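You operate a simulated robot arm through the tools that you are given. There is no shell and no other tool. Be economical: measure what you need, move in short steps, check, and stop when the job is done.

You are at the controls of a simulated robot arm. One attempt, no reset.

TASK
Get the bender ready: stop dial at 36, length stop at 3 cm, shoe latch locked.
Fine: release the arm, then open the hook.
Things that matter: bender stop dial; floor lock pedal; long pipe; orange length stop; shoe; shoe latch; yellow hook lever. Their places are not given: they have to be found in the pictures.

It is judged by the outcome, as a careful person would: the job done as asked, and still so three seconds after it is handed in. It fails if anything else is knocked over, pushed out of place, dropped, spilled or broken.

THE ROBOT
A 7-joint arm with a two-finger parallel gripper, fixed in place. Base frame: the origin is at the foot of the arm, x ahead of it, y to its left, z up; the work surface is at about z = 860. Lengths are in mm, angles in rad, forces in N, time in s.
With the tool pointing down near the work surface it reaches from about 240 to 680 mm from the base axis. Its first joint turns from -1.152 to 1.152 rad. Payload 2.4 kg.
Tool frame: the origin (TCP) lies between the finger pads and is the grasp point; the fingertips stand 30 mm ahead of it; z points along the fingers, y is the line along which they close. Largest opening 94 mm; finger width 28, thickness 10; the body of the gripper, 50 by 96 mm, starts 55 mm behind the TCP.
Orientation is told as [roll, pitch, yaw] about the base's x, y, z axes, in that order, counted from this pose: with the fingers straight down and closing along the base's y, the tool's x points along the base's -x, its y along +y and its z along -z.

THE INTERFACE
- The arm moves only by the tool send_rows. Its argument "series" is a list of rows, each an object (a shift or turn left out is 0, a gripper value left out holds the last) with "xyz": the shift along the tool's x, y, z in cm, a list of three; "angular": the turn, a rotation vector about the tool's x, y, z in rad, a list of three. In form: [{"xyz": [dx, dy, dz], "angular": [ax, ay, az]}, ...]. A call has 1 to 10 rows; each row shifts and turns the commanded pose from where the row before left it, along the tool's axes as they then stand. "grip" is the closure, from 0 (fully open) to 1 (shut), set as the call begins (left out, the last holds). A row lasts 0.2 s, in which the tool goes at most 50 mm and 0.15 rad; a call with a longer step from one row to the next is refused whole, and so is a gripper value outside its range. A pose out of reach is approached as far as the arm can. The call stops where the force on the tool passes 90 N (or 10 N more than at its start, if that is more) or the arm is blocked; 0.2 s more then pass. Each finger travels about 153 mm/s and halts on what it meets, pressing with about 37 N; the grip force reading is that of the motor and also rises with nothing between the fingers. The clock runs only during rows and for 0.2 s after the last one: add rows that do not move to give the fingers time. It gives the time, the measured TCP pose, the force on the tool (base axes), the opening and the grip force at its end, in the units of the frame above (readings bear some noise), with the torque about the TCP (base axes, N m) and any sound that the robot's microphone picked up.
- Cameras (640 x 400 px; columns grow to the right, rows downward): "scene" is fixed at [40.7, 473.3, 1449.8]; the picture's right is [-0.74, -0.67, 0.00], its down [-0.34, 0.38, -0.86] and it looks along [0.58, -0.64, -0.51] (base axes); focal length 365 px, centre (320, 200). "wrist" rides on the gripper at [76, 14, -102] in the tool frame; the picture's right is [-0.18, 0.98, 0.00], its down [-0.75, -0.14, -0.64] and it looks along [-0.63, -0.12, 0.77] (tool axes); focal length 243 px, centre (320, 200).
- grab_frame(camera): a new picture of that camera. No time passes.
- locate(camera, pixels): for up to 12 pixels [column, row] of the newest picture of that camera ("zoom" is the newest enlarged one), the place [x, y, z] in the base frame of the surface seen there, good to about 2 mm. No time passes.
- close_up(camera, box): a new picture of the part [left, top, right, bottom] of that camera's present view, enlarged. No time passes.
- sign_off(): hands the job in; it is judged then, once.

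Go step by step. Measure first, check grasps and placings, and put right what went wrong. The budget is 80 turns and 34 pictures, counting those below and the enlarged ones. Unless the task says otherwise, let go and move clear before handing in, and close with one line.

The tools are called after "Request:" as a command line: name --argument value ..., lists and objects as JSON in quotes. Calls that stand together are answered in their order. send_rows: Moves the arm, as the interface text tells. Its arguments: {"type":"object","properties":{"series":{"type":"array","items":{"type":"object","properties":{"xyz":{"type":"array","items":{"type":"number"}},"angular":{"type":"array","items":{"type":"number"}}}}},"grip":{"type":"number"}},"required":["series"]} The other tools are called the same way: grab_frame (camera) takes a picture; locate (camera, pixels) gives the place of the surface under pixels of a picture; close_up (camera, box) takes an enlarged picture of a part of a camera's view; sign_off () hands the job in.

At the start:

```text
t: 0.0
tool_pos: [368.2, -197.8, 1203.1]
tcp_rot: [0.0, 0.0, 0.0]
ft_force: [-0.4, 0.3, 0.3]
torque: [0.0, -0.01, -0.02]
width: 94.1
gripper_force: 0.0
```

scene: 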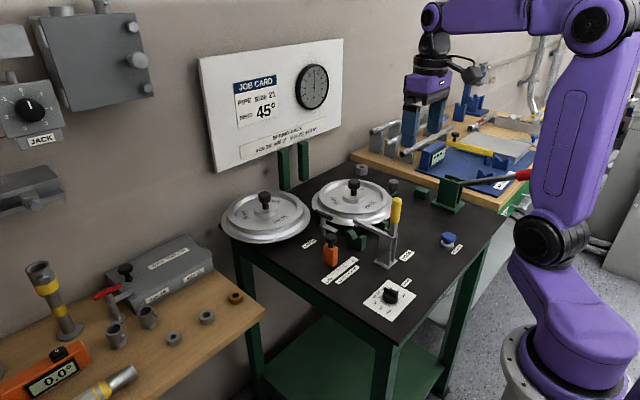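
wrist: 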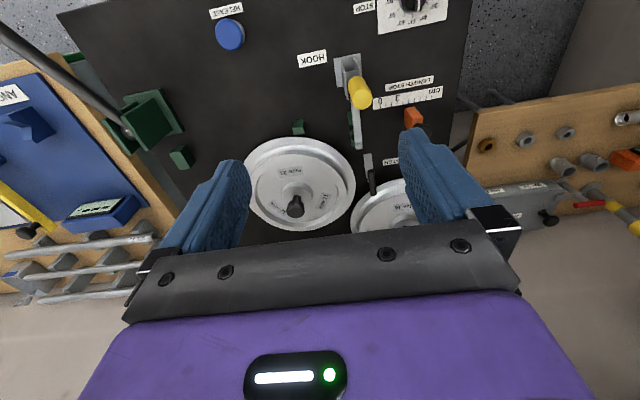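

The scene shows the bender table with the stop dial near (390,297), orange stop at (331,255), yellow lever at (396,212) and a blue knob at (448,240). I'll take enlarged views to read the labels.

Request:
close_up --camera "scene" --box '[290, 160, 490, 330]'

Request:
close_up --camera "scene" --box '[195, 35, 355, 175]'

Request:
close_up --camera "wrist" --box '[200, 0, 480, 220]'

```text
2.35 times, centred on (390, 245) of scene
```

zoom: 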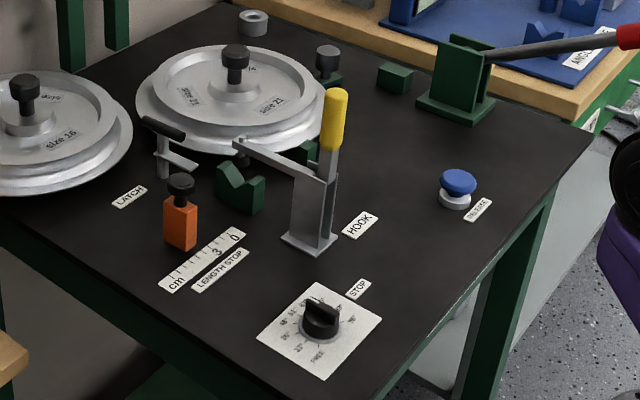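

```text
2.86 times, centred on (275, 105) of scene
```

zoom: 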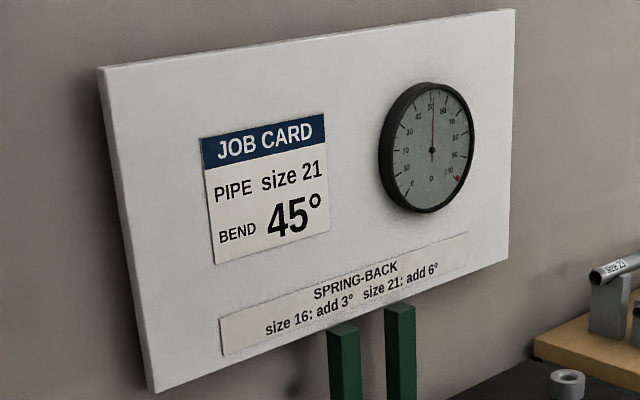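

```text
1.82 times, centred on (340, 110) of wrist
```

zoom: 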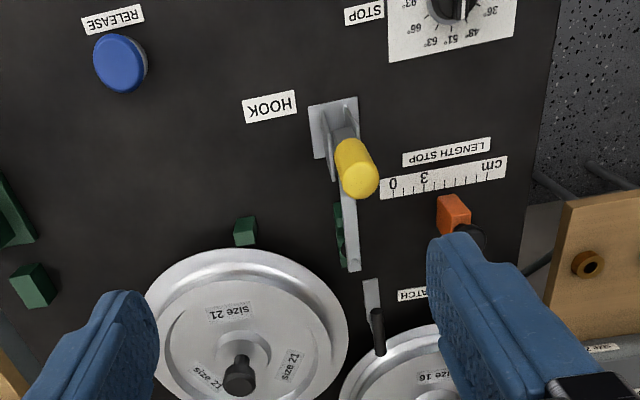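

The labels read LATCH, HOOK, RELEASE, STOP and LENGTH STOP. I'll locate the key points in the first zoom by taking it again at larger scale around the dial and latch.

Request:
close_up --camera "scene" --box '[360, 270, 424, 322]'

Request:
locate --camera "scene" --pixels '[[390, 294], [390, 301], [382, 310], [448, 236], [331, 257], [333, 239], [397, 205], [394, 222], [340, 201], [344, 213], [384, 262], [365, 227]]'

```text
7.69 times, centred on (392, 296) of scene
```

zoom: 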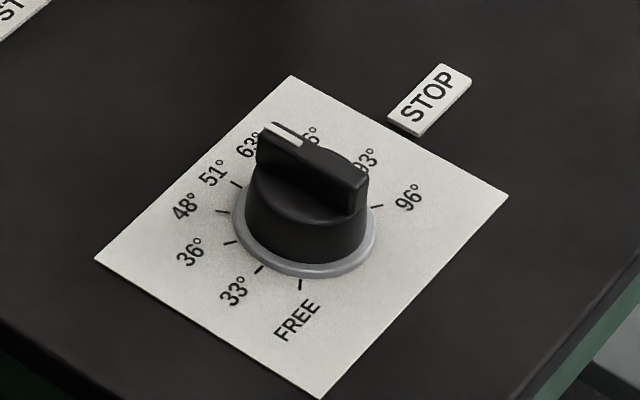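

```text
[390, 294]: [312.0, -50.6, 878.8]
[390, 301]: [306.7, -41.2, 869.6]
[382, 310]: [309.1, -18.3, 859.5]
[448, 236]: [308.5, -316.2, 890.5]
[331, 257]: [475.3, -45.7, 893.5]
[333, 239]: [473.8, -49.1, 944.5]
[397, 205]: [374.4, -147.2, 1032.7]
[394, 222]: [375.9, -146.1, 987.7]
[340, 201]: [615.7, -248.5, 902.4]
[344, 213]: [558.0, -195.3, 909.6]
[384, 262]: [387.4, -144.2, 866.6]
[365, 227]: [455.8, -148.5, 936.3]
```

The dial pointer stands near 63/66. I'll measure dial ticks and knob in this zoom.

Request:
locate --camera "zoom" --pixels '[[303, 285], [258, 270], [230, 242], [222, 211], [236, 183], [376, 207], [262, 128], [300, 145], [360, 178], [355, 210], [310, 270], [190, 252]]'

Request:
close_up --camera "scene" --box '[295, 195, 385, 295]'

```text
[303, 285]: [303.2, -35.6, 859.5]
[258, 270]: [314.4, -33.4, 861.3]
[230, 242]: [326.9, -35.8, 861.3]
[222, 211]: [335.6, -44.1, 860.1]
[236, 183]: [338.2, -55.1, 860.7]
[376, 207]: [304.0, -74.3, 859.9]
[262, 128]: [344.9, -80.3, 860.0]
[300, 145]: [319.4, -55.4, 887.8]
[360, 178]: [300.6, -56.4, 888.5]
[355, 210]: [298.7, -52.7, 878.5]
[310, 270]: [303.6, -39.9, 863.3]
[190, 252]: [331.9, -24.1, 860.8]
```

```text
4.00 times, centred on (340, 245) of scene
```

zoom: 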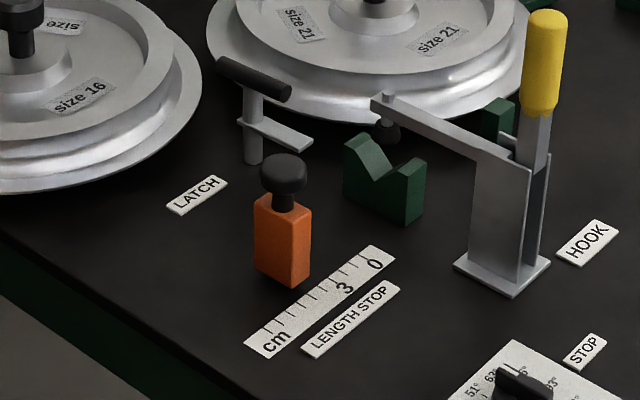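

The dial ticks are centred near (316,-55), and the length scale runs beside the orange block. I'll locate the scale ticks, block and latch in this zoom.

Request:
locate --camera "zoom" --pixels '[[362, 252], [338, 272], [246, 343], [290, 284], [260, 260], [283, 165], [285, 202], [225, 65], [285, 95], [253, 140], [300, 145], [385, 130]]'

Request:
close_up --camera "scene" --box '[325, 250, 405, 290]'

```text
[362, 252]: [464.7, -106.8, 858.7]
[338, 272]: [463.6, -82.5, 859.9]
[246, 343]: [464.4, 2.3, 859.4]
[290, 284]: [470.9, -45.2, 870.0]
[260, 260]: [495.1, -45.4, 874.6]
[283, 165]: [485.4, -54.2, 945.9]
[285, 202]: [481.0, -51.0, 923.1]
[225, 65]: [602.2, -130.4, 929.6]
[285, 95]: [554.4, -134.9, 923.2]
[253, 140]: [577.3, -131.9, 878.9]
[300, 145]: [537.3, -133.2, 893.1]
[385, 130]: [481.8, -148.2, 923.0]
```

```text
8.00 times, centred on (365, 270) of scene
```

zoom: 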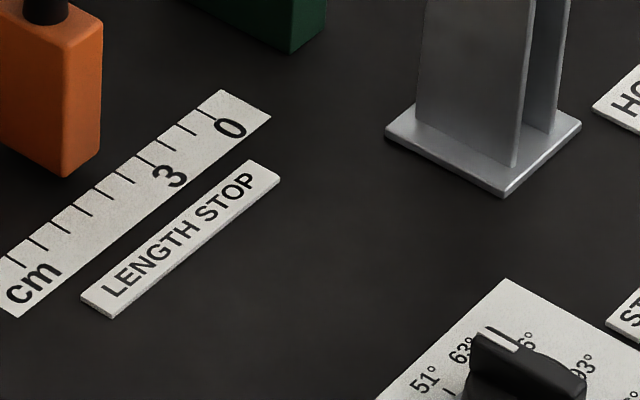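

I'll move to above the dial (about 316,-55) for a closer wrist view of dial, scale and latch.

Request:
send_rows --series '[{"xyz": [1.3, 3.6, 1]}, {"xyz": [1.3, 3.6, 1]}, {"xyz": [1.3, 3.6, 1]}, {"xyz": [1.3, 3.5, 1]}, {"xyz": [0, 0, 4]}, {"xyz": [0, 0, 4]}, {"xyz": [0, 0, 4]}, {"xyz": [0, 0, 3]}]' --grip 0.4

Request:
grab_frame --camera "wrist"

```text
t: 1.8
tool_pos: [316.6, -57.9, 1012.9]
tcp_rot: [0.002, -0.001, 0.0]
ft_force: [-0.1, 0.6, -0.4]
torque: [0.02, 0.0, 0.02]
width: 56.4
gripper_force: 0.1
```

```text
25 pictures are left
```

wrist: 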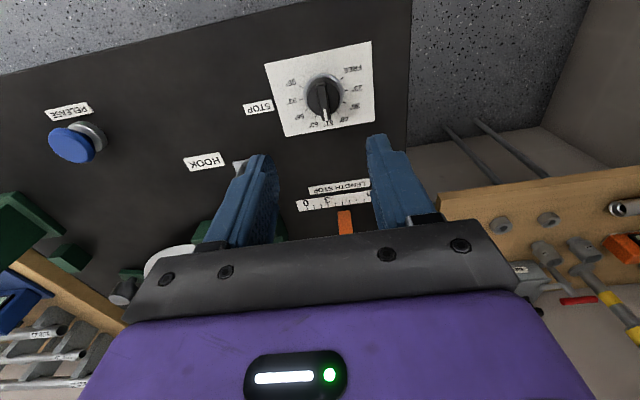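

Request:
close_up --camera "wrist" --box '[260, 35, 380, 135]'

Request:
close_up --camera "wrist" --box '[280, 170, 380, 240]'

```text
4.00 times, centred on (320, 85) of wrist
```

zoom: 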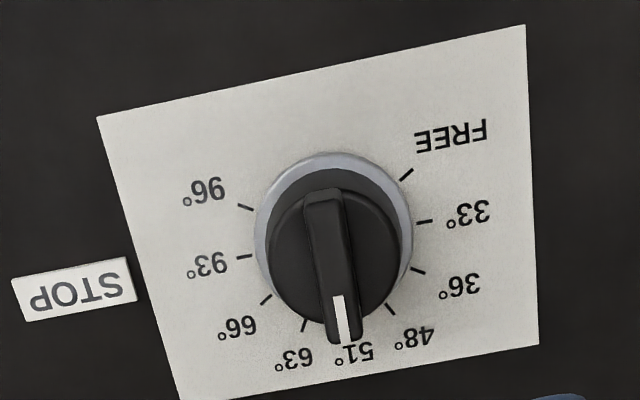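

```text
5.71 times, centred on (330, 205) of wrist
```

zoom: 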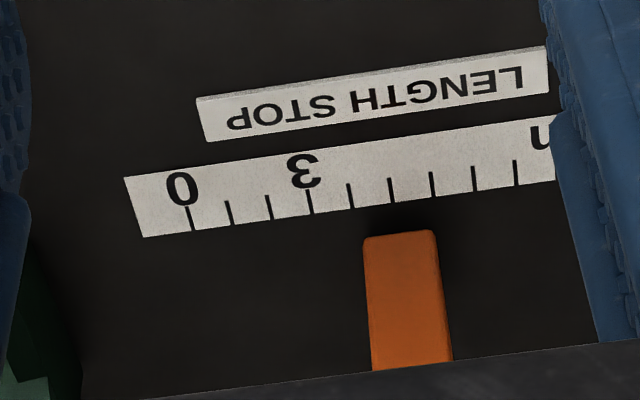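

The pointer stands at 51, so it needs +60° (towards 36). The orange block stands near the 5 cm tick. I'll locate the scale ticks and block edges.

Request:
locate --camera "zoom" --pixels '[[190, 222], [309, 205], [351, 198], [392, 192], [433, 186], [515, 175], [366, 242], [434, 236], [400, 300], [372, 365], [450, 355]]'

```text
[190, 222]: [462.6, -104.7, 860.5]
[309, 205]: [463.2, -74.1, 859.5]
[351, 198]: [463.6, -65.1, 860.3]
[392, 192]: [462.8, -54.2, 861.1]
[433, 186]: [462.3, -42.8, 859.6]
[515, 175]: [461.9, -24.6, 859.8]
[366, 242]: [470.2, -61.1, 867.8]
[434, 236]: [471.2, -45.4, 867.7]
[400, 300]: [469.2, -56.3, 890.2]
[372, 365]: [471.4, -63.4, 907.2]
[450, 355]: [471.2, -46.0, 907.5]
```

Next I measure the knob's heights for the grasp.

Request:
locate --camera "wrist" --pixels '[[311, 97], [335, 97], [313, 104], [336, 102], [323, 88], [323, 98], [325, 116], [320, 82], [310, 84], [333, 84]]'

```text
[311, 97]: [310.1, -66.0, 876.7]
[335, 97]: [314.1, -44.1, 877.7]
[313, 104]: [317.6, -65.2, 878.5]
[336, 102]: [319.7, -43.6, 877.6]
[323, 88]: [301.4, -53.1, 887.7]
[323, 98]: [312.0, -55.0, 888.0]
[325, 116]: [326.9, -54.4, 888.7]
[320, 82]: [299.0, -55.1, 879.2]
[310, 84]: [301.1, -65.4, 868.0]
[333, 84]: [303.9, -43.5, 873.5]
```

Bar top is z 888, cylinder top z 878, bar centre about (316,-55). I'll descend so the tips reach about z 880 and then close on the bar.

Request:
send_rows --series '[{"xyz": [0.05, 0.3, 3]}, {"xyz": [0, 0, 3]}, {"xyz": [0, 0, 2.5]}, {"xyz": [0, 0, 1.75]}, {"xyz": [0, 0, 0]}]' --grip 0.55

Request:
send_rows --series '[{"xyz": [0, 0, 0]}, {"xyz": [0, 0, 0]}, {"xyz": [0, 0, 0]}]' --grip 1

```text
t: 3.0
tool_pos: [317.9, -54.2, 909.7]
tcp_rot: [0.0, -0.001, 0.0]
ft_force: [0.4, 0.0, -0.1]
torque: [0.0, -0.02, 0.01]
width: 42.2
gripper_force: 0.1
```

```text
t: 3.8
tool_pos: [318.1, -54.9, 911.1]
tcp_rot: [0.0, -0.001, -0.001]
ft_force: [-1.7, 5.8, -12.1]
torque: [0.13, -0.8, -0.04]
width: 8.8
gripper_force: 42.5
```

The bar is gripped (8.8 mm). I turn it +60° about base z (tool z −1.047).

Request:
send_rows --series '[{"angular": [0, 0, -0.12]}, {"angular": [0, 0, -0.12]}, {"angular": [0, 0, -0.12]}, {"angular": [0, 0, -0.12]}, {"angular": [0, 0, -0.12]}, {"angular": [0, 0, -0.12]}, {"angular": [0, 0, -0.12]}, {"angular": [0, 0, -0.12]}, {"angular": [0, 0, -0.087]}, {"xyz": [0, 0, 0]}]'

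```text
t: 6.0
tool_pos: [317.0, -52.3, 910.6]
tcp_rot: [-0.003, -0.002, 1.048]
ft_force: [18.6, -24.7, 3.1]
torque: [-1.08, -0.17, 0.04]
width: 8.9
gripper_force: 42.4
```

The turn is done; sound wasn't reported. I open, rise, turn back part-way and look.

Request:
send_rows --series '[{"xyz": [0, 0, 0]}, {"xyz": [0, 0, 0]}, {"xyz": [0, 0, -3]}, {"xyz": [0, 0, -4]}, {"xyz": [0, 0, -4]}]' --grip 0.55

Request:
send_rows --series '[{"angular": [0, 0, 0.15]}, {"angular": [0, 0, 0.15]}, {"angular": [0, 0, 0.15]}, {"angular": [0, 0, 0.15]}, {"angular": [0, 0, 0.15]}, {"angular": [0, 0, 0.15]}, {"angular": [0, 0, 0.147]}]'

Request:
close_up --camera "wrist" --box '[260, 35, 380, 135]'

```text
t: 7.2
tool_pos: [313.9, -51.6, 1021.7]
tcp_rot: [0.0, 0.0, 1.048]
ft_force: [0.1, 0.5, -0.6]
torque: [0.0, 0.01, 0.0]
width: 42.3
gripper_force: 0.2
```

```text
t: 8.8
tool_pos: [317.0, -52.0, 1021.3]
tcp_rot: [0.0, 0.0, 0.0]
ft_force: [-0.4, -0.4, -0.6]
torque: [0.01, -0.04, 0.0]
width: 42.6
gripper_force: 0.0
```

```text
4.00 times, centred on (320, 85) of wrist
```

zoom: 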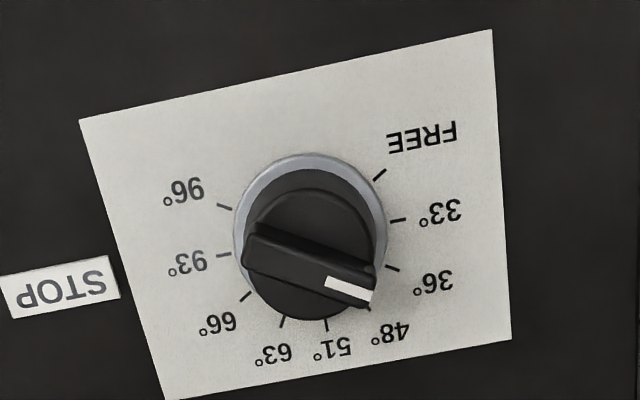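

The pointer appears turned toward 36 with parallax; I'll verify by locating bar ends on its top and the 36 tick.

Request:
locate --camera "zoom" --pixels '[[248, 250], [368, 293], [330, 283], [300, 270], [270, 255], [393, 268], [398, 220], [367, 306], [380, 175], [327, 325]]'

```text
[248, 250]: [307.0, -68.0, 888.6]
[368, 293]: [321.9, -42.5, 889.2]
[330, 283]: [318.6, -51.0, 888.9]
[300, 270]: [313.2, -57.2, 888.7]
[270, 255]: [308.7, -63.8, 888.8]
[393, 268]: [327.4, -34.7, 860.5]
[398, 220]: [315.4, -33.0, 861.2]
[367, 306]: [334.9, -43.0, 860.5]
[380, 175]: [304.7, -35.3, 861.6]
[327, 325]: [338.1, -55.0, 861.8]
```

The bar direction is 30.3° and the 36° tick lies at 29.3°, so the dial is on 36. Next I move above the orange block centre (483,-54.5) and descend.

Request:
send_rows --series '[{"xyz": [-4.2, -0.1, 0]}, {"xyz": [-4.2, -0.1, 0]}, {"xyz": [-4.2, 0, 0]}, {"xyz": [-4.0, 0, 0]}, {"xyz": [0, 0, 0]}]' --grip 0.6

Request:
close_up --camera "scene" --box '[290, 170, 410, 290]'

```text
t: 10.0
tool_pos: [481.4, -52.2, 1020.9]
tcp_rot: [0.0, -0.001, 0.001]
ft_force: [-0.4, -0.4, -0.1]
torque: [-0.03, 0.0, 0.04]
width: 37.4
gripper_force: 0.0
```

```text
3.33 times, centred on (350, 230) of scene
```

zoom: 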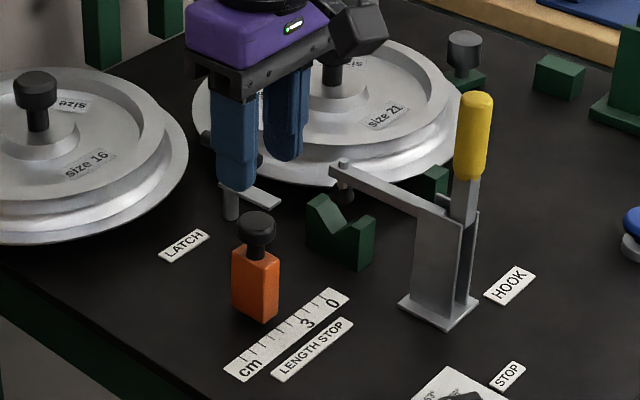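

The gripper hangs above the block with clear surroundings. I descend to z≈902 and close on the orange body.

Request:
send_rows --series '[{"xyz": [0, -0.25, 3]}, {"xyz": [0, 0, 3]}, {"xyz": [0, 0, 3]}, {"xyz": [0, 0, 2.8]}, {"xyz": [0, 0, 0]}]'

Request:
send_rows --series '[{"xyz": [0, 0, 0]}, {"xyz": [0, 0, 0]}, {"xyz": [0, 0, 0]}]' --grip 1

```text
t: 11.2
tool_pos: [481.5, -58.0, 903.8]
tcp_rot: [0.0, 0.001, 0.002]
ft_force: [0.3, 0.1, 0.3]
torque: [-0.01, 0.02, -0.02]
width: 37.7
gripper_force: 0.0
```

```text
t: 12.0
tool_pos: [482.5, -58.1, 904.1]
tcp_rot: [0.0, 0.001, 0.0]
ft_force: [3.7, 0.3, -9.2]
torque: [-0.01, 0.04, 0.02]
width: 27.7
gripper_force: 45.1
```

Closed at 27.7 mm, which is the knob's width above the 17 mm body; the hold is centred (Fy≈0). I slide gently −y 20 mm and watch the force.

Request:
send_rows --series '[{"xyz": [0, -0.4, 0]}, {"xyz": [0, -0.4, 0]}, {"xyz": [0, -0.4, 0]}, {"xyz": [0, -0.4, 0]}, {"xyz": [0, -0.4, 0]}, {"xyz": [0, 0, 0]}]'

Request:
close_up --camera "scene" --box '[300, 200, 400, 290]'

```text
t: 13.4
tool_pos: [484.0, -77.1, 903.9]
tcp_rot: [0.0, -0.002, 0.0]
ft_force: [13.5, 0.9, 5.0]
torque: [-0.04, 0.36, 0.14]
width: 27.4
gripper_force: 45.1
```

```text
4.44 times, centred on (350, 245) of scene
```

zoom: 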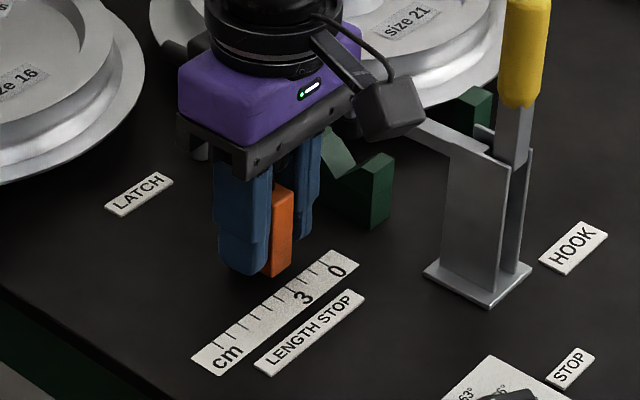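

The block slid with the gripper. I open, rise and measure its position.

Request:
send_rows --series '[{"xyz": [0, 0, 0]}, {"xyz": [0, 0, 0]}, {"xyz": [0, 0, -3]}, {"xyz": [0, 0, -4]}, {"xyz": [0, 0, -5]}, {"xyz": [5, 0, -2]}, {"xyz": [5, 0, 0]}, {"xyz": [4, 0, 0]}]' --grip 0.55

Request:
close_up --camera "wrist" --box '[240, 120, 400, 240]'

```text
refused: row 6 steps farther than a row can; nothing moved
```

```text
3.33 times, centred on (320, 180) of wrist
```

zoom: 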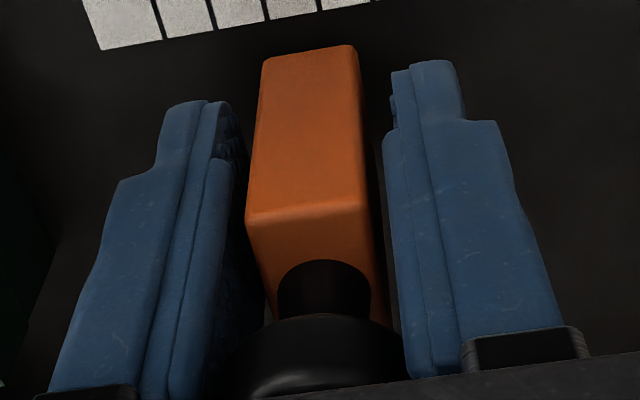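

The row was too long; I resend with shorter steps.

Request:
send_rows --series '[{"xyz": [0, 0, 0]}, {"xyz": [0, 0, 0]}, {"xyz": [0, 0, -3]}, {"xyz": [0, 0, -4]}, {"xyz": [0, 0, -4.5]}, {"xyz": [0, 0, -2.5]}, {"xyz": [4.5, 0, 0]}, {"xyz": [4.5, 0, 0]}, {"xyz": [4.5, 0, 0]}]' --grip 0.4

Request:
close_up --camera "wrist" --box '[250, 140, 390, 240]'

```text
t: 15.4
tool_pos: [346.1, -77.0, 1045.5]
tcp_rot: [0.001, 0.001, 0.002]
ft_force: [-0.8, 0.5, 0.9]
torque: [-0.01, -0.01, -0.01]
width: 56.2
gripper_force: 0.0
```

```text
4.00 times, centred on (320, 190) of wrist
```

zoom: 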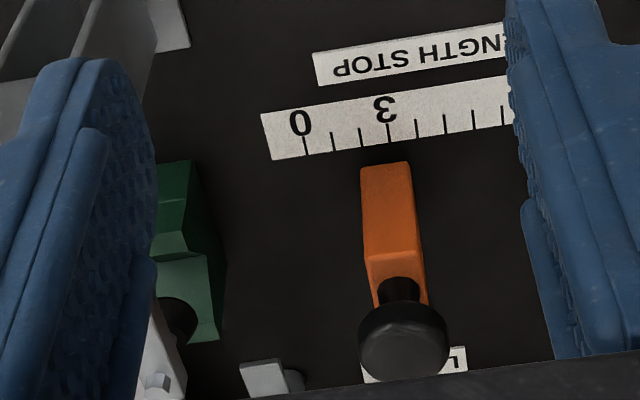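

Request:
locate --camera "zoom" --pixels '[[362, 172], [408, 167], [364, 210], [414, 210], [366, 250], [420, 248], [388, 130], [415, 128], [306, 145], [405, 340], [265, 378], [430, 365]]'

```text
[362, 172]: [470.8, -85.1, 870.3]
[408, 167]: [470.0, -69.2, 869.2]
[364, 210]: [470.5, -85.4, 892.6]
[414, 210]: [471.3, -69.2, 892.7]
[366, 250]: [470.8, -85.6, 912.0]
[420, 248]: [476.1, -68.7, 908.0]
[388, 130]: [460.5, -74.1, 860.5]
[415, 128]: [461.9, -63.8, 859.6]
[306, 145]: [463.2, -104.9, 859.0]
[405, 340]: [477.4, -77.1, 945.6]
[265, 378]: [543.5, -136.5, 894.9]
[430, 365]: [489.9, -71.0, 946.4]
```

The block centre is now y −77.2, while the 3 cm tick is at −74.4: reading about 2.7 cm. I regrasp at the same place and move +2.7 mm.

Request:
send_rows --series '[{"xyz": [-4.5, 0, 0]}, {"xyz": [-4.5, 0, 0]}, {"xyz": [-4.5, 0, 0]}, {"xyz": [0, 0, 4.5]}, {"xyz": [0, 0, 4.5]}, {"xyz": [0, 0, 3]}, {"xyz": [0, 0, 2]}, {"xyz": [0, 0, 0]}]' --grip 0.6

Request:
send_rows --series '[{"xyz": [0, 0, 0]}, {"xyz": [0, 0, 0]}, {"xyz": [0, 0, 0]}, {"xyz": [0, 0.14, 0]}, {"xyz": [0, 0.14, 0]}, {"xyz": [0, 0, 0]}, {"xyz": [0, 0, 0]}]' --grip 1

```text
t: 17.2
tool_pos: [484.0, -76.9, 905.3]
tcp_rot: [0.0, 0.0, 0.002]
ft_force: [0.8, -0.5, -0.2]
torque: [-0.01, -0.02, 0.01]
width: 37.5
gripper_force: 0.0
```

```text
t: 18.8
tool_pos: [484.4, -72.9, 905.8]
tcp_rot: [0.001, -0.003, 0.002]
ft_force: [14.7, 0.5, -10.0]
torque: [-0.04, 0.36, -0.06]
width: 26.9
gripper_force: 44.5
```

Request:
send_rows --series '[{"xyz": [0, 0, 0]}, {"xyz": [0, 0, 0]}, {"xyz": [0, 0, -3]}, {"xyz": [0, 0, -4]}, {"xyz": [0, 0, -4.5]}, {"xyz": [0, 0, -2.5]}, {"xyz": [4.5, 0, 0]}, {"xyz": [4.5, 0, 0]}, {"xyz": [4.5, 0, 0]}]' --grip 0.4

Request:
close_up --camera "wrist" --box '[250, 140, 390, 240]'

Request:
locate --camera "zoom" --pixels '[[362, 172], [408, 167], [370, 190], [390, 190], [366, 250], [388, 130], [415, 128], [306, 145], [405, 340]]'

```text
t: 20.8
tool_pos: [347.1, -73.6, 1043.7]
tcp_rot: [0.0, 0.001, 0.001]
ft_force: [-0.9, 0.9, 0.3]
torque: [-0.01, 0.02, -0.02]
width: 56.3
gripper_force: 0.0
```

```text
4.00 times, centred on (320, 190) of wrist
```

zoom: 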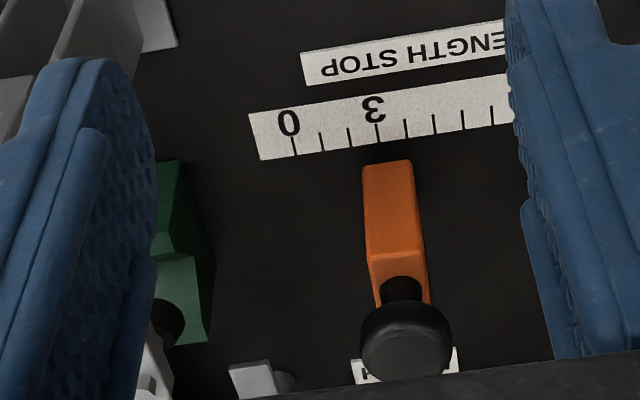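

```text
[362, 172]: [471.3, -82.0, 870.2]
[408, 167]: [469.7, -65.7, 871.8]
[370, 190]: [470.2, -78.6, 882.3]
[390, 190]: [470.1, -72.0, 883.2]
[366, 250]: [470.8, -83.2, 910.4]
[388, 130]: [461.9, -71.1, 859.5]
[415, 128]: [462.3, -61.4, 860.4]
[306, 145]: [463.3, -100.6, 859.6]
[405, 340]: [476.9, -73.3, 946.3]
```

I measure the block edges and tick positions in this picture more carefully.

Request:
locate --camera "zoom" --pixels '[[364, 175], [411, 170], [365, 200], [415, 200], [367, 240], [422, 240], [363, 340], [450, 338], [378, 133], [294, 146]]'

```text
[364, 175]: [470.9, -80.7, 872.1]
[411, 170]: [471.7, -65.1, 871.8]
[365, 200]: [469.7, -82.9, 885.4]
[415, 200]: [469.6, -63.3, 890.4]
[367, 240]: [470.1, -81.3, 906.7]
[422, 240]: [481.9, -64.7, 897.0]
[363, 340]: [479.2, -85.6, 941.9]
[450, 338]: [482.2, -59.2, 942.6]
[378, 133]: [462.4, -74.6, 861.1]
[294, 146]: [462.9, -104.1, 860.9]
```

The estimate is ~3.1 cm; I take a tighter close-up to settle it.

Request:
close_up --camera "wrist" --box '[305, 155, 355, 190]'

```text
11.43 times, centred on (330, 172) of wrist
```

zoom: 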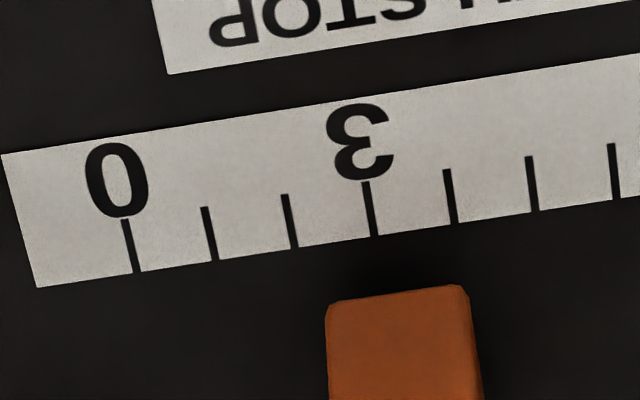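

Extending the 3 tick, the block centre sits about 2 mm to the far side (y≈−72.6 vs −74.5). I regrasp and move −1.9 mm.

Request:
send_rows --series '[{"xyz": [-4.5, 0, 0]}, {"xyz": [-4.5, 0, 0]}, {"xyz": [-4.5, 0, 0]}, {"xyz": [0, 0, 4.5]}, {"xyz": [0, 0, 4.5]}, {"xyz": [0, 0, 3]}, {"xyz": [0, 0, 2]}, {"xyz": [0, 0, 0]}]' --grip 0.6

Request:
send_rows --series '[{"xyz": [0, 0, 0]}, {"xyz": [0, 0, 0]}, {"xyz": [0, 0, 0]}, {"xyz": [0, -0.1, 0]}, {"xyz": [0, -0.09, 0]}, {"xyz": [0, 0, 0]}, {"xyz": [0, 0, 0]}]' --grip 1

Request:
send_rows --series '[{"xyz": [0, 0, 0]}, {"xyz": [0, 0, 0]}, {"xyz": [0, 0, -3]}, {"xyz": [0, 0, -4]}, {"xyz": [0, 0, -4.5]}, {"xyz": [0, 0, -2.5]}, {"xyz": [4.5, 0, 0]}, {"xyz": [4.5, 0, 0]}, {"xyz": [4.5, 0, 0]}]' --grip 0.4

Request:
close_up --camera "wrist" --box '[305, 155, 355, 190]'

Request:
locate --camera "zoom" --pixels '[[340, 340], [370, 340], [400, 340], [430, 340], [460, 340], [370, 230], [130, 260]]'

```text
t: 22.6
tool_pos: [479.4, -73.0, 901.6]
tcp_rot: [0.001, 0.0, 0.0]
ft_force: [0.0, -0.1, -0.6]
torque: [-0.01, -0.01, -0.02]
width: 37.7
gripper_force: 0.0
```

```text
t: 24.2
tool_pos: [482.1, -76.7, 902.3]
tcp_rot: [0.0, -0.001, 0.0]
ft_force: [5.3, 1.1, 7.2]
torque: [0.05, 0.32, -0.02]
width: 27.9
gripper_force: 44.5
```

```text
t: 26.2
tool_pos: [347.7, -72.9, 1044.5]
tcp_rot: [-0.001, 0.0, 0.0]
ft_force: [0.0, -0.4, 0.5]
torque: [-0.01, 0.03, 0.0]
width: 56.3
gripper_force: 0.0
```

```text
11.43 times, centred on (330, 172) of wrist
```

zoom: 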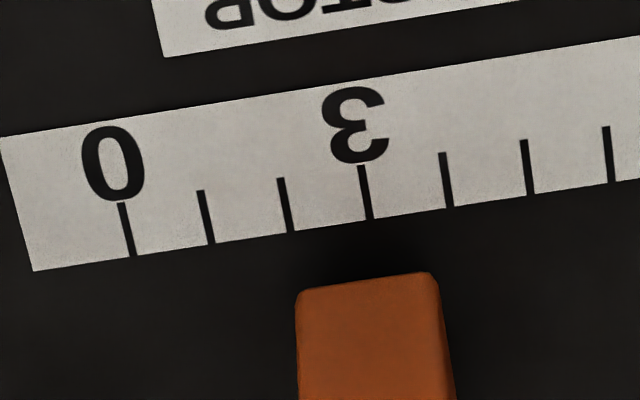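

```text
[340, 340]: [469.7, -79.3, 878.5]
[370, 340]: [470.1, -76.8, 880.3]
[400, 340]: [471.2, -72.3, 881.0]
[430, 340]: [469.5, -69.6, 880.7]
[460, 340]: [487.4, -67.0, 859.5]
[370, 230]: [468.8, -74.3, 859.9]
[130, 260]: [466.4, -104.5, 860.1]
```

The block now centres within about 1 mm of the 3 tick. Next I look at the shoe latch by moving the wrist camera towards it.

Request:
send_rows --series '[{"xyz": [-4.5, 0, -1.5]}, {"xyz": [-4.5, 0, 0]}, {"xyz": [0, -4, 0]}, {"xyz": [0, -2, 0]}]'

Request:
grab_frame --camera "wrist"

Request:
close_up --camera "scene" --box '[300, 170, 400, 250]'

```text
t: 27.2
tool_pos: [435.7, -134.4, 1058.2]
tcp_rot: [0.0, -0.001, 0.0]
ft_force: [0.0, 1.2, -0.6]
torque: [0.0, -0.06, -0.01]
width: 56.5
gripper_force: 0.2
```

```text
14 pictures are left
```

wrist: 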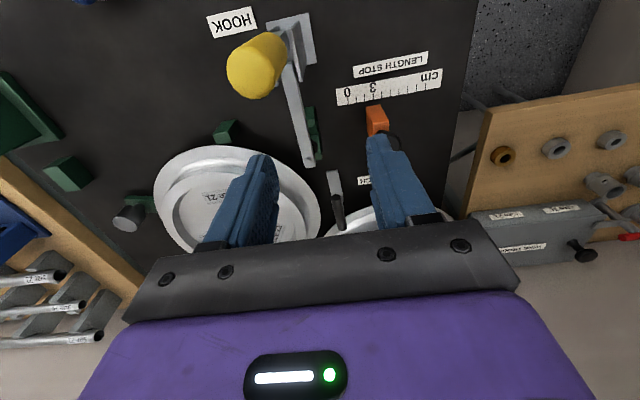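

```text
5.00 times, centred on (350, 210) of scene
```

zoom: 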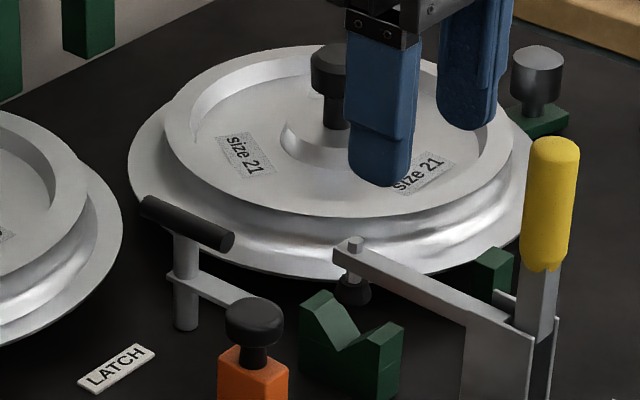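

The latch post stands at zoom (185,280) with its tab pointing to −x, beside the size‑21 shoe. I measure the handle, tab and the shoe rim.

Request:
locate --camera "zoom" --pixels '[[150, 205], [185, 225], [225, 242], [184, 260], [184, 315], [180, 280], [210, 287], [240, 297], [230, 262], [260, 225], [160, 235], [335, 120]]'

Request:
locate --camera "wrist" --pixels '[[335, 198], [339, 212], [342, 228], [334, 175], [333, 190], [300, 225], [280, 180], [310, 200], [306, 165], [258, 65]]'

```text
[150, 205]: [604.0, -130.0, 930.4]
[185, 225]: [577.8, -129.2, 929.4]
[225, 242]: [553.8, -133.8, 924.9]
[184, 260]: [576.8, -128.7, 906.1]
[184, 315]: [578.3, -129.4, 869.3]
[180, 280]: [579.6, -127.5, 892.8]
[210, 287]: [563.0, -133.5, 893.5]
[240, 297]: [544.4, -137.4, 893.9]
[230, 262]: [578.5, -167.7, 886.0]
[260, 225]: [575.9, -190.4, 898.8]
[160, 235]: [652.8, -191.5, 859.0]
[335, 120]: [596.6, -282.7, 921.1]
```

```text
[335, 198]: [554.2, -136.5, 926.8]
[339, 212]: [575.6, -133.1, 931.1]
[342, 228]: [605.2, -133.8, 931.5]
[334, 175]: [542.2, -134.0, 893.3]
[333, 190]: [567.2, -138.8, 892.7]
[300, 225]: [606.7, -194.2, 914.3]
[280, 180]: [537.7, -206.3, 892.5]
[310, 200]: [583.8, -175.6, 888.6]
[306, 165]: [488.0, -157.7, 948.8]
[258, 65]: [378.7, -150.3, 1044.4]
```

The tab (z 893) sits just above the shoe rim height (z≈889), so it locks by swinging 90° to −y (CCW from above). I move over the handle (579,-133) and descend to z≈934.

Request:
send_rows --series '[{"xyz": [-4.8, 0.05, 0]}, {"xyz": [-4.8, 0.05, 0]}, {"xyz": [-4.7, 0, 0]}, {"xyz": [0, 0, 4]}, {"xyz": [0, 0, 4]}, {"xyz": [0, 0, 3]}, {"xyz": [0, 0, 1.4]}, {"xyz": [0, 0, 0]}]' --grip 0.6

Request:
close_up --camera "wrist" --box '[220, 60, 420, 240]'

```text
t: 29.0
tool_pos: [580.6, -132.9, 934.3]
tcp_rot: [-0.001, 0.001, 0.002]
ft_force: [0.1, 0.0, -0.3]
torque: [-0.01, -0.06, -0.04]
width: 37.7
gripper_force: 0.1
```

```text
2.22 times, centred on (320, 150) of wrist
```

zoom: 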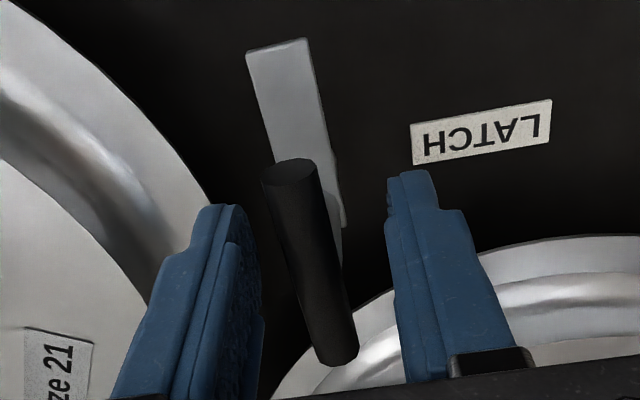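

The handle lies between the fingers. I close, then turn +90° in steps.

Request:
send_rows --series '[{"xyz": [0, 0, 0]}, {"xyz": [0, 0, 0]}, {"xyz": [0, 0, 0]}]' --grip 1

Request:
send_rows --series '[{"angular": [0, 0, -0.1]}, {"angular": [0, 0, -0.1]}, {"angular": [0, 0, -0.1]}, {"angular": [0, 0, -0.1]}, {"angular": [0, 0, -0.1]}, {"angular": [0, 0, -0.1]}]'

```text
t: 29.8
tool_pos: [579.8, -134.6, 934.1]
tcp_rot: [-0.001, 0.0, 0.0]
ft_force: [0.8, -8.7, -5.5]
torque: [0.21, -0.54, 0.02]
width: 13.8
gripper_force: 45.0
```

```text
t: 31.2
tool_pos: [579.4, -135.8, 933.3]
tcp_rot: [-0.001, 0.0, 0.604]
ft_force: [8.4, -18.2, -2.6]
torque: [-0.47, 0.69, -0.07]
width: 13.6
gripper_force: 45.7
```

It turns freely with low torque. I continue to +90°.

Request:
send_rows --series '[{"angular": [0, 0, -0.1]}, {"angular": [0, 0, -0.1]}, {"angular": [0, 0, -0.1]}, {"angular": [0, 0, -0.1]}, {"angular": [0, 0, -0.1]}, {"angular": [0, 0, -0.1]}, {"angular": [0, 0, -0.1]}, {"angular": [0, 0, -0.1]}, {"angular": [0, 0, -0.1]}, {"angular": [0, 0, -0.07]}]'

Request:
close_up --camera "scene" --box '[300, 170, 400, 250]'

```text
t: 33.4
tool_pos: [582.1, -136.1, 934.8]
tcp_rot: [-0.006, 0.002, 1.57]
ft_force: [22.1, -23.9, -13.2]
torque: [-0.14, -0.11, -0.21]
width: 13.7
gripper_force: 44.8
```

```text
5.00 times, centred on (350, 210) of scene
```

zoom: 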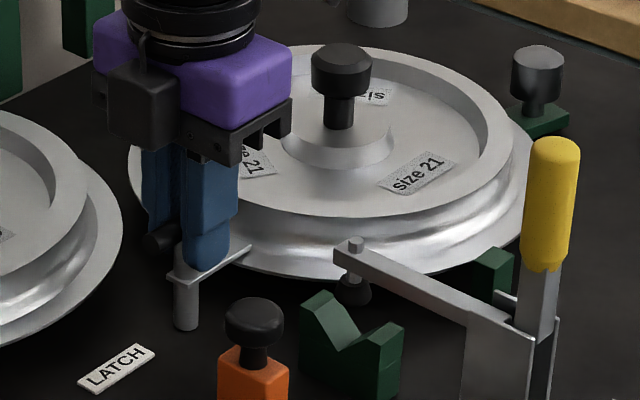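

The tab now lies over the shoe rim. I nudge a little further to feel for an end stop.

Request:
send_rows --series '[{"angular": [0, 0, -0.05]}, {"angular": [0, 0, -0.05]}, {"xyz": [0, 0, 0]}]'

```text
t: 34.2
tool_pos: [582.3, -135.7, 935.2]
tcp_rot: [-0.008, 0.002, 1.666]
ft_force: [23.0, -23.3, -10.4]
torque: [-0.11, -0.17, -1.39]
width: 14.2
gripper_force: 45.2
```

Torque rose to −1.39 Nm: the latch is at its end stop. I relax the twist, open, rise and turn back.

Request:
send_rows --series '[{"angular": [0, 0, 0.09]}, {"xyz": [0, 0, 0]}]'

Request:
send_rows --series '[{"xyz": [0, 0, 0]}, {"xyz": [0, 0, 0]}, {"xyz": [0, 0, -3]}, {"xyz": [0, 0, -4]}, {"xyz": [0, 0, -4.5]}, {"xyz": [0, 0, -4.5]}, {"xyz": [0, 0, -4.5]}]' --grip 0.6

Request:
send_rows --series '[{"angular": [0, 0, 0.15]}, {"angular": [0, 0, 0.15]}, {"angular": [0, 0, 0.15]}, {"angular": [0, 0, 0.15]}, {"angular": [0, 0, 0.15]}, {"angular": [0, 0, 0.15]}, {"angular": [0, 0, 0.15]}, {"angular": [0, 0, 0.15]}, {"angular": [0, 0, 0.15]}, {"angular": [0, 0, 0.15]}]'

Request:
grab_frame --camera "scene"

```text
t: 34.8
tool_pos: [581.6, -135.8, 934.0]
tcp_rot: [-0.006, 0.003, 1.583]
ft_force: [20.7, -22.2, -6.7]
torque: [-0.6, 0.08, 0.01]
width: 13.8
gripper_force: 45.4
```

```text
t: 36.4
tool_pos: [581.4, -132.3, 1139.1]
tcp_rot: [-0.002, -0.002, 1.581]
ft_force: [-0.2, -0.6, 0.0]
torque: [0.0, 0.01, 0.01]
width: 37.3
gripper_force: 0.1
```

```text
t: 38.6
tool_pos: [579.4, -134.4, 1140.3]
tcp_rot: [0.001, 0.001, 0.078]
ft_force: [0.1, 0.2, -0.7]
torque: [-0.01, 0.01, 0.04]
width: 37.8
gripper_force: 0.1
```

```text
10 pictures are left
```

scene: 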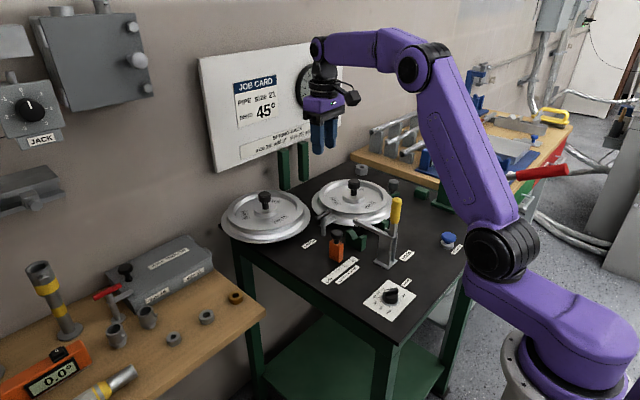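

The latch stays locked. Next is the blue RELEASE button; I locate it and the red-handled lever to avoid it.

Request:
locate --camera "scene" --pixels '[[448, 236], [448, 240], [442, 240], [455, 239], [448, 246], [540, 172], [565, 167], [397, 200], [367, 225], [358, 222], [388, 252], [455, 190]]'

Request:
close_up --camera "scene" --box '[340, 180, 480, 280]'

```text
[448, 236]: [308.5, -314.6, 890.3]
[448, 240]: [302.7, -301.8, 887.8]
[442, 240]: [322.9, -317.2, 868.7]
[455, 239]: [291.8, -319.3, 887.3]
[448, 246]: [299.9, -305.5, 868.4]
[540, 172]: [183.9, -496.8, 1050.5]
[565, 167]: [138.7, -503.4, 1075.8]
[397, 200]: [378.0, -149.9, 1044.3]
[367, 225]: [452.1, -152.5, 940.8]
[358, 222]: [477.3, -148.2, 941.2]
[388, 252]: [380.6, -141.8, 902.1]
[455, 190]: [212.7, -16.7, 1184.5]
```

```text
4.00 times, centred on (410, 230) of scene
```

zoom: 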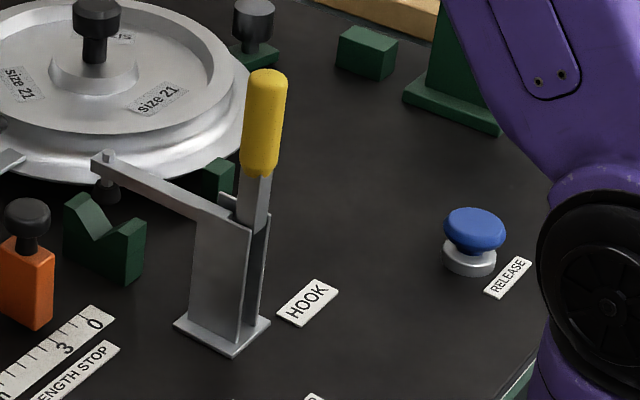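

Button top centre is about (306,-313,891). I rectify the yaw, close the fingers and fly over it.

Request:
send_rows --series '[{"angular": [0, 0, 0.078]}, {"xyz": [3.9, -2.56, 0]}, {"xyz": [3.9, -2.56, 0]}, {"xyz": [3.9, -2.56, 0]}, {"xyz": [3.9, -2.56, 0]}, {"xyz": [3.9, -2.56, 0]}, {"xyz": [3.9, -2.56, 0]}, {"xyz": [3.9, -2.56, 0]}, {"xyz": [0, 0, 0]}]' --grip 1

Request:
send_rows --series '[{"xyz": [0, 0, 4]}, {"xyz": [0, 0, 4]}, {"xyz": [0, 0, 4]}, {"xyz": [0, 0, 4]}, {"xyz": [0, 0, 2.5]}, {"xyz": [0, 0, 0]}]'

Request:
grab_frame --camera "wrist"

```text
t: 40.6
tool_pos: [306.6, -312.3, 1135.5]
tcp_rot: [-0.001, 0.001, 0.003]
ft_force: [-0.1, 0.3, 0.2]
torque: [0.01, -0.01, 0.01]
width: 0.0
gripper_force: 33.3
```

```text
t: 42.0
tool_pos: [305.8, -313.9, 954.5]
tcp_rot: [0.001, 0.001, 0.002]
ft_force: [0.5, 0.1, 0.0]
torque: [0.01, 0.04, 0.03]
width: 0.0
gripper_force: 33.2
```

```text
8 pictures are left
```

wrist: 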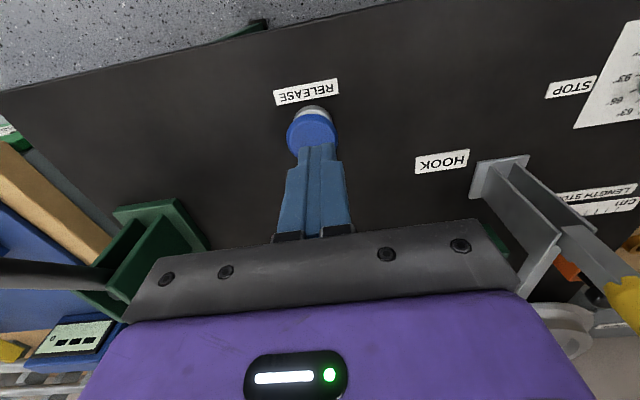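

The tips (z≈924) are over the blue button. I go down to contact and press in small steps.

Request:
send_rows --series '[{"xyz": [0, 0, 2]}, {"xyz": [0, 0, 1]}, {"xyz": [0, 0, 0.4]}, {"xyz": [0, 0, 0.3]}, {"xyz": [0, 0, 0.3]}, {"xyz": [0, 0, 0]}]'

```text
t: 43.4
tool_pos: [307.2, -314.5, 915.8]
tcp_rot: [-0.002, -0.002, 0.004]
ft_force: [-9.1, 7.6, 42.3]
torque: [0.21, 0.3, 0.17]
width: 0.2
gripper_force: 32.4
heard: click
```

A click was heard at 42 N. I rise clear and check the button and hook.

Request:
send_rows --series '[{"xyz": [0, 0, -2]}, {"xyz": [0, 0, -4]}, {"xyz": [0, 0, -4.5]}, {"xyz": [0, 0, -4.5]}, {"xyz": [0, 0, -4.5]}, {"xyz": [0, 0, -3.5]}]'

Request:
grab_frame --camera "scene"

```text
t: 44.8
tool_pos: [310.5, -315.8, 1147.5]
tcp_rot: [0.0, 0.0, 0.003]
ft_force: [-0.1, 0.6, -0.6]
torque: [0.04, 0.01, 0.04]
width: 0.3
gripper_force: 32.8
```

```text
7 pictures are left
```

scene: 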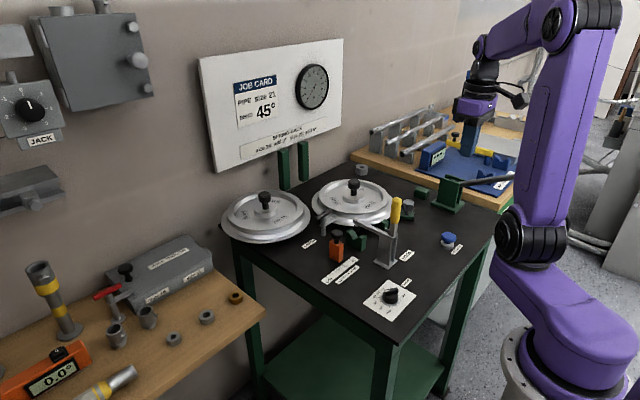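

The dark roller by the shoe seems to have moved to (407,208) and the gauge needle changed, i.e. the arm released. I take a close-up to confirm and to study the hook.

Request:
close_up --camera "scene" --box '[300, 165, 460, 275]'

Request:
locate --camera "scene" --pixels '[[407, 205], [397, 199], [395, 220], [390, 212], [392, 228], [393, 235], [399, 240], [383, 237], [371, 229], [357, 222], [398, 210], [408, 215]]'

```text
3.64 times, centred on (380, 220) of scene
```

zoom: 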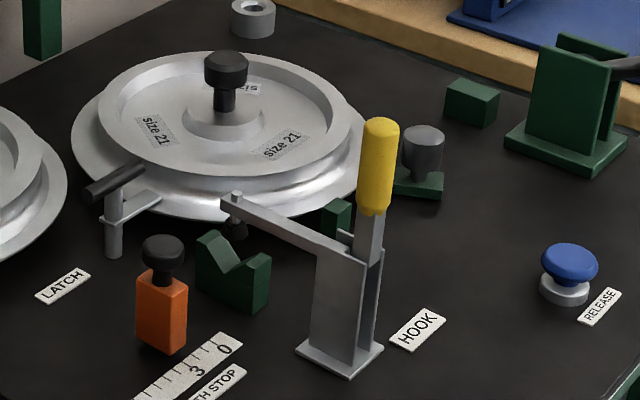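

```text
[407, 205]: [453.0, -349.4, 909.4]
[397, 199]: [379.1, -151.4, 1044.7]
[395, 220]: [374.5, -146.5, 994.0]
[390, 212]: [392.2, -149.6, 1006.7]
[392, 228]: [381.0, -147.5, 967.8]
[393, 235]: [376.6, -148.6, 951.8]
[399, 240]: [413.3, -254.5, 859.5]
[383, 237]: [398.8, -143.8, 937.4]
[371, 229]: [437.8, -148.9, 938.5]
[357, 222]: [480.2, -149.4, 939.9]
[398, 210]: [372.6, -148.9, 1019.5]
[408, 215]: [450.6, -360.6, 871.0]
```

The roller has swung away and the lever arm is freed, while latch and stop remain set. The yellow lever stands upright at (378,-149), z 985–1045, with its hook arm towards +x, so it opens by swinging the lever toward −x. I move over it.

Request:
send_rows --series '[{"xyz": [-1.7, 4.15, 0]}, {"xyz": [-1.7, 4.15, 0]}, {"xyz": [-1.7, 4.15, 0]}, {"xyz": [-1.7, 4.15, 0]}, {"xyz": [0, 0, 3]}, {"xyz": [0, 0, 0]}]' --grip 0.4

Request:
grab_frame --camera "wrist"

```text
t: 46.2
tool_pos: [374.6, -148.0, 1112.9]
tcp_rot: [0.0, -0.001, 0.004]
ft_force: [0.5, -0.1, 0.9]
torque: [0.0, 0.0, -0.01]
width: 56.1
gripper_force: 0.2
```

```text
5 pictures are left
```

wrist: 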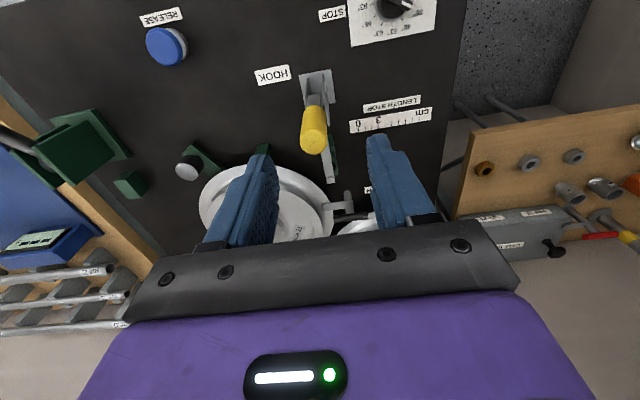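

The lever is centred between the fingers. I descend to z≈1018 and grip the yellow handle.

Request:
send_rows --series '[{"xyz": [-0.2, 0, 3.5]}, {"xyz": [0, 0, 3.5]}, {"xyz": [0, 0, 2.5]}, {"xyz": [0, 0, 0]}]'

Request:
send_rows --series '[{"xyz": [0, 0, 0]}, {"xyz": [0, 0, 0]}, {"xyz": [0, 0, 0]}]' --grip 1

Request:
send_rows --series '[{"xyz": [0.7, 0, 0]}, {"xyz": [0.7, 0, 0.1]}, {"xyz": [0.67, 0, 0.17]}, {"xyz": [0, 0, 0]}]'

```text
t: 47.2
tool_pos: [377.2, -148.2, 1018.7]
tcp_rot: [0.0, -0.001, 0.004]
ft_force: [-0.7, 1.4, 0.0]
torque: [-0.01, -0.01, 0.03]
width: 56.2
gripper_force: 0.1
```

```text
t: 48.0
tool_pos: [377.6, -155.6, 1018.1]
tcp_rot: [-0.006, -0.006, -0.004]
ft_force: [5.5, -50.8, -13.2]
torque: [0.78, -0.19, -0.34]
width: 21.8
gripper_force: 45.0
```

```text
t: 49.0
tool_pos: [365.1, -154.7, 1020.4]
tcp_rot: [-0.018, -0.03, 0.001]
ft_force: [23.5, -49.9, 18.0]
torque: [0.61, -1.55, -0.12]
width: 22.2
gripper_force: 45.1
```

The handle moves with modest resistance, but my y is ~7 mm off (Fy −50 N). I shift −6 mm in y to relieve it and continue the arc.

Request:
send_rows --series '[{"xyz": [0, -0.3, 0]}, {"xyz": [0, -0.3, 0]}, {"xyz": [0, 0, 0]}]'

Request:
send_rows --series '[{"xyz": [0.65, 0, 0.2]}, {"xyz": [0.65, 0, 0.27]}, {"xyz": [0.63, 0, 0.33]}, {"xyz": [0, 0, 0]}]'

```text
t: 49.8
tool_pos: [362.9, -155.9, 1019.3]
tcp_rot: [-0.008, -0.017, 0.007]
ft_force: [15.9, -11.1, 35.3]
torque: [0.36, -1.31, 0.0]
width: 21.7
gripper_force: 44.8
```

```text
t: 50.8
tool_pos: [341.8, -155.4, 1009.3]
tcp_rot: [-0.004, -0.01, 0.007]
ft_force: [21.3, 5.1, 9.7]
torque: [-0.03, -1.82, 0.03]
width: 23.1
gripper_force: 45.2
```

The lever follows the arc (x 342, z 1009). I continue to 45–60°.

Request:
send_rows --series '[{"xyz": [0.57, 0, 0.38]}, {"xyz": [0.55, 0, 0.42]}, {"xyz": [0.54, 0, 0.47]}, {"xyz": [0, 0, 0]}]'

Request:
close_up --camera "scene" --box '[320, 150, 480, 280]'

```text
t: 51.8
tool_pos: [322.6, -156.2, 997.6]
tcp_rot: [-0.001, -0.002, 0.002]
ft_force: [16.6, 7.8, 9.0]
torque: [-0.06, -1.41, -0.01]
width: 24.6
gripper_force: 45.1
```

```text
3.08 times, centred on (400, 215) of scene
```

zoom: 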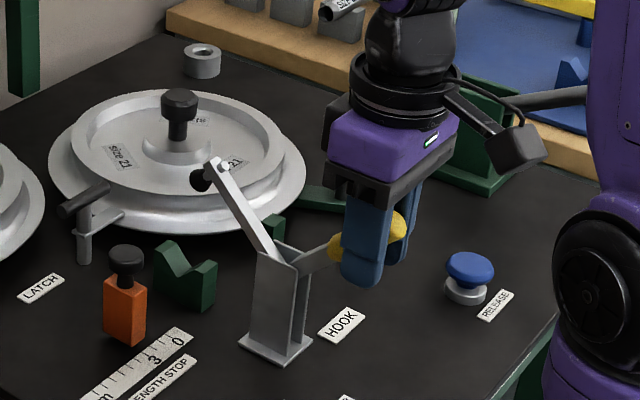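

The hook arm has lifted ~45°. I continue toward the end stop.

Request:
send_rows --series '[{"xyz": [0.46, 0, 0.52]}, {"xyz": [0.43, 0, 0.55]}, {"xyz": [0.38, 0, 0.59]}, {"xyz": [0, 0, 0]}]'

Request:
send_rows --series '[{"xyz": [0.32, 0, 0.62]}, {"xyz": [0.27, 0, 0.64]}, {"xyz": [0.21, 0, 0.67]}, {"xyz": [0, 0, 0]}]'

```text
t: 52.8
tool_pos: [308.4, -154.7, 980.3]
tcp_rot: [-0.001, 0.004, 0.003]
ft_force: [2.5, 0.2, 7.9]
torque: [-0.07, -1.11, -0.16]
width: 25.4
gripper_force: 44.7
```

```text
t: 53.8
tool_pos: [300.9, -155.5, 961.7]
tcp_rot: [0.0, 0.002, 0.006]
ft_force: [-3.7, 1.2, 7.6]
torque: [-0.1, -1.13, -0.12]
width: 25.6
gripper_force: 45.3
```

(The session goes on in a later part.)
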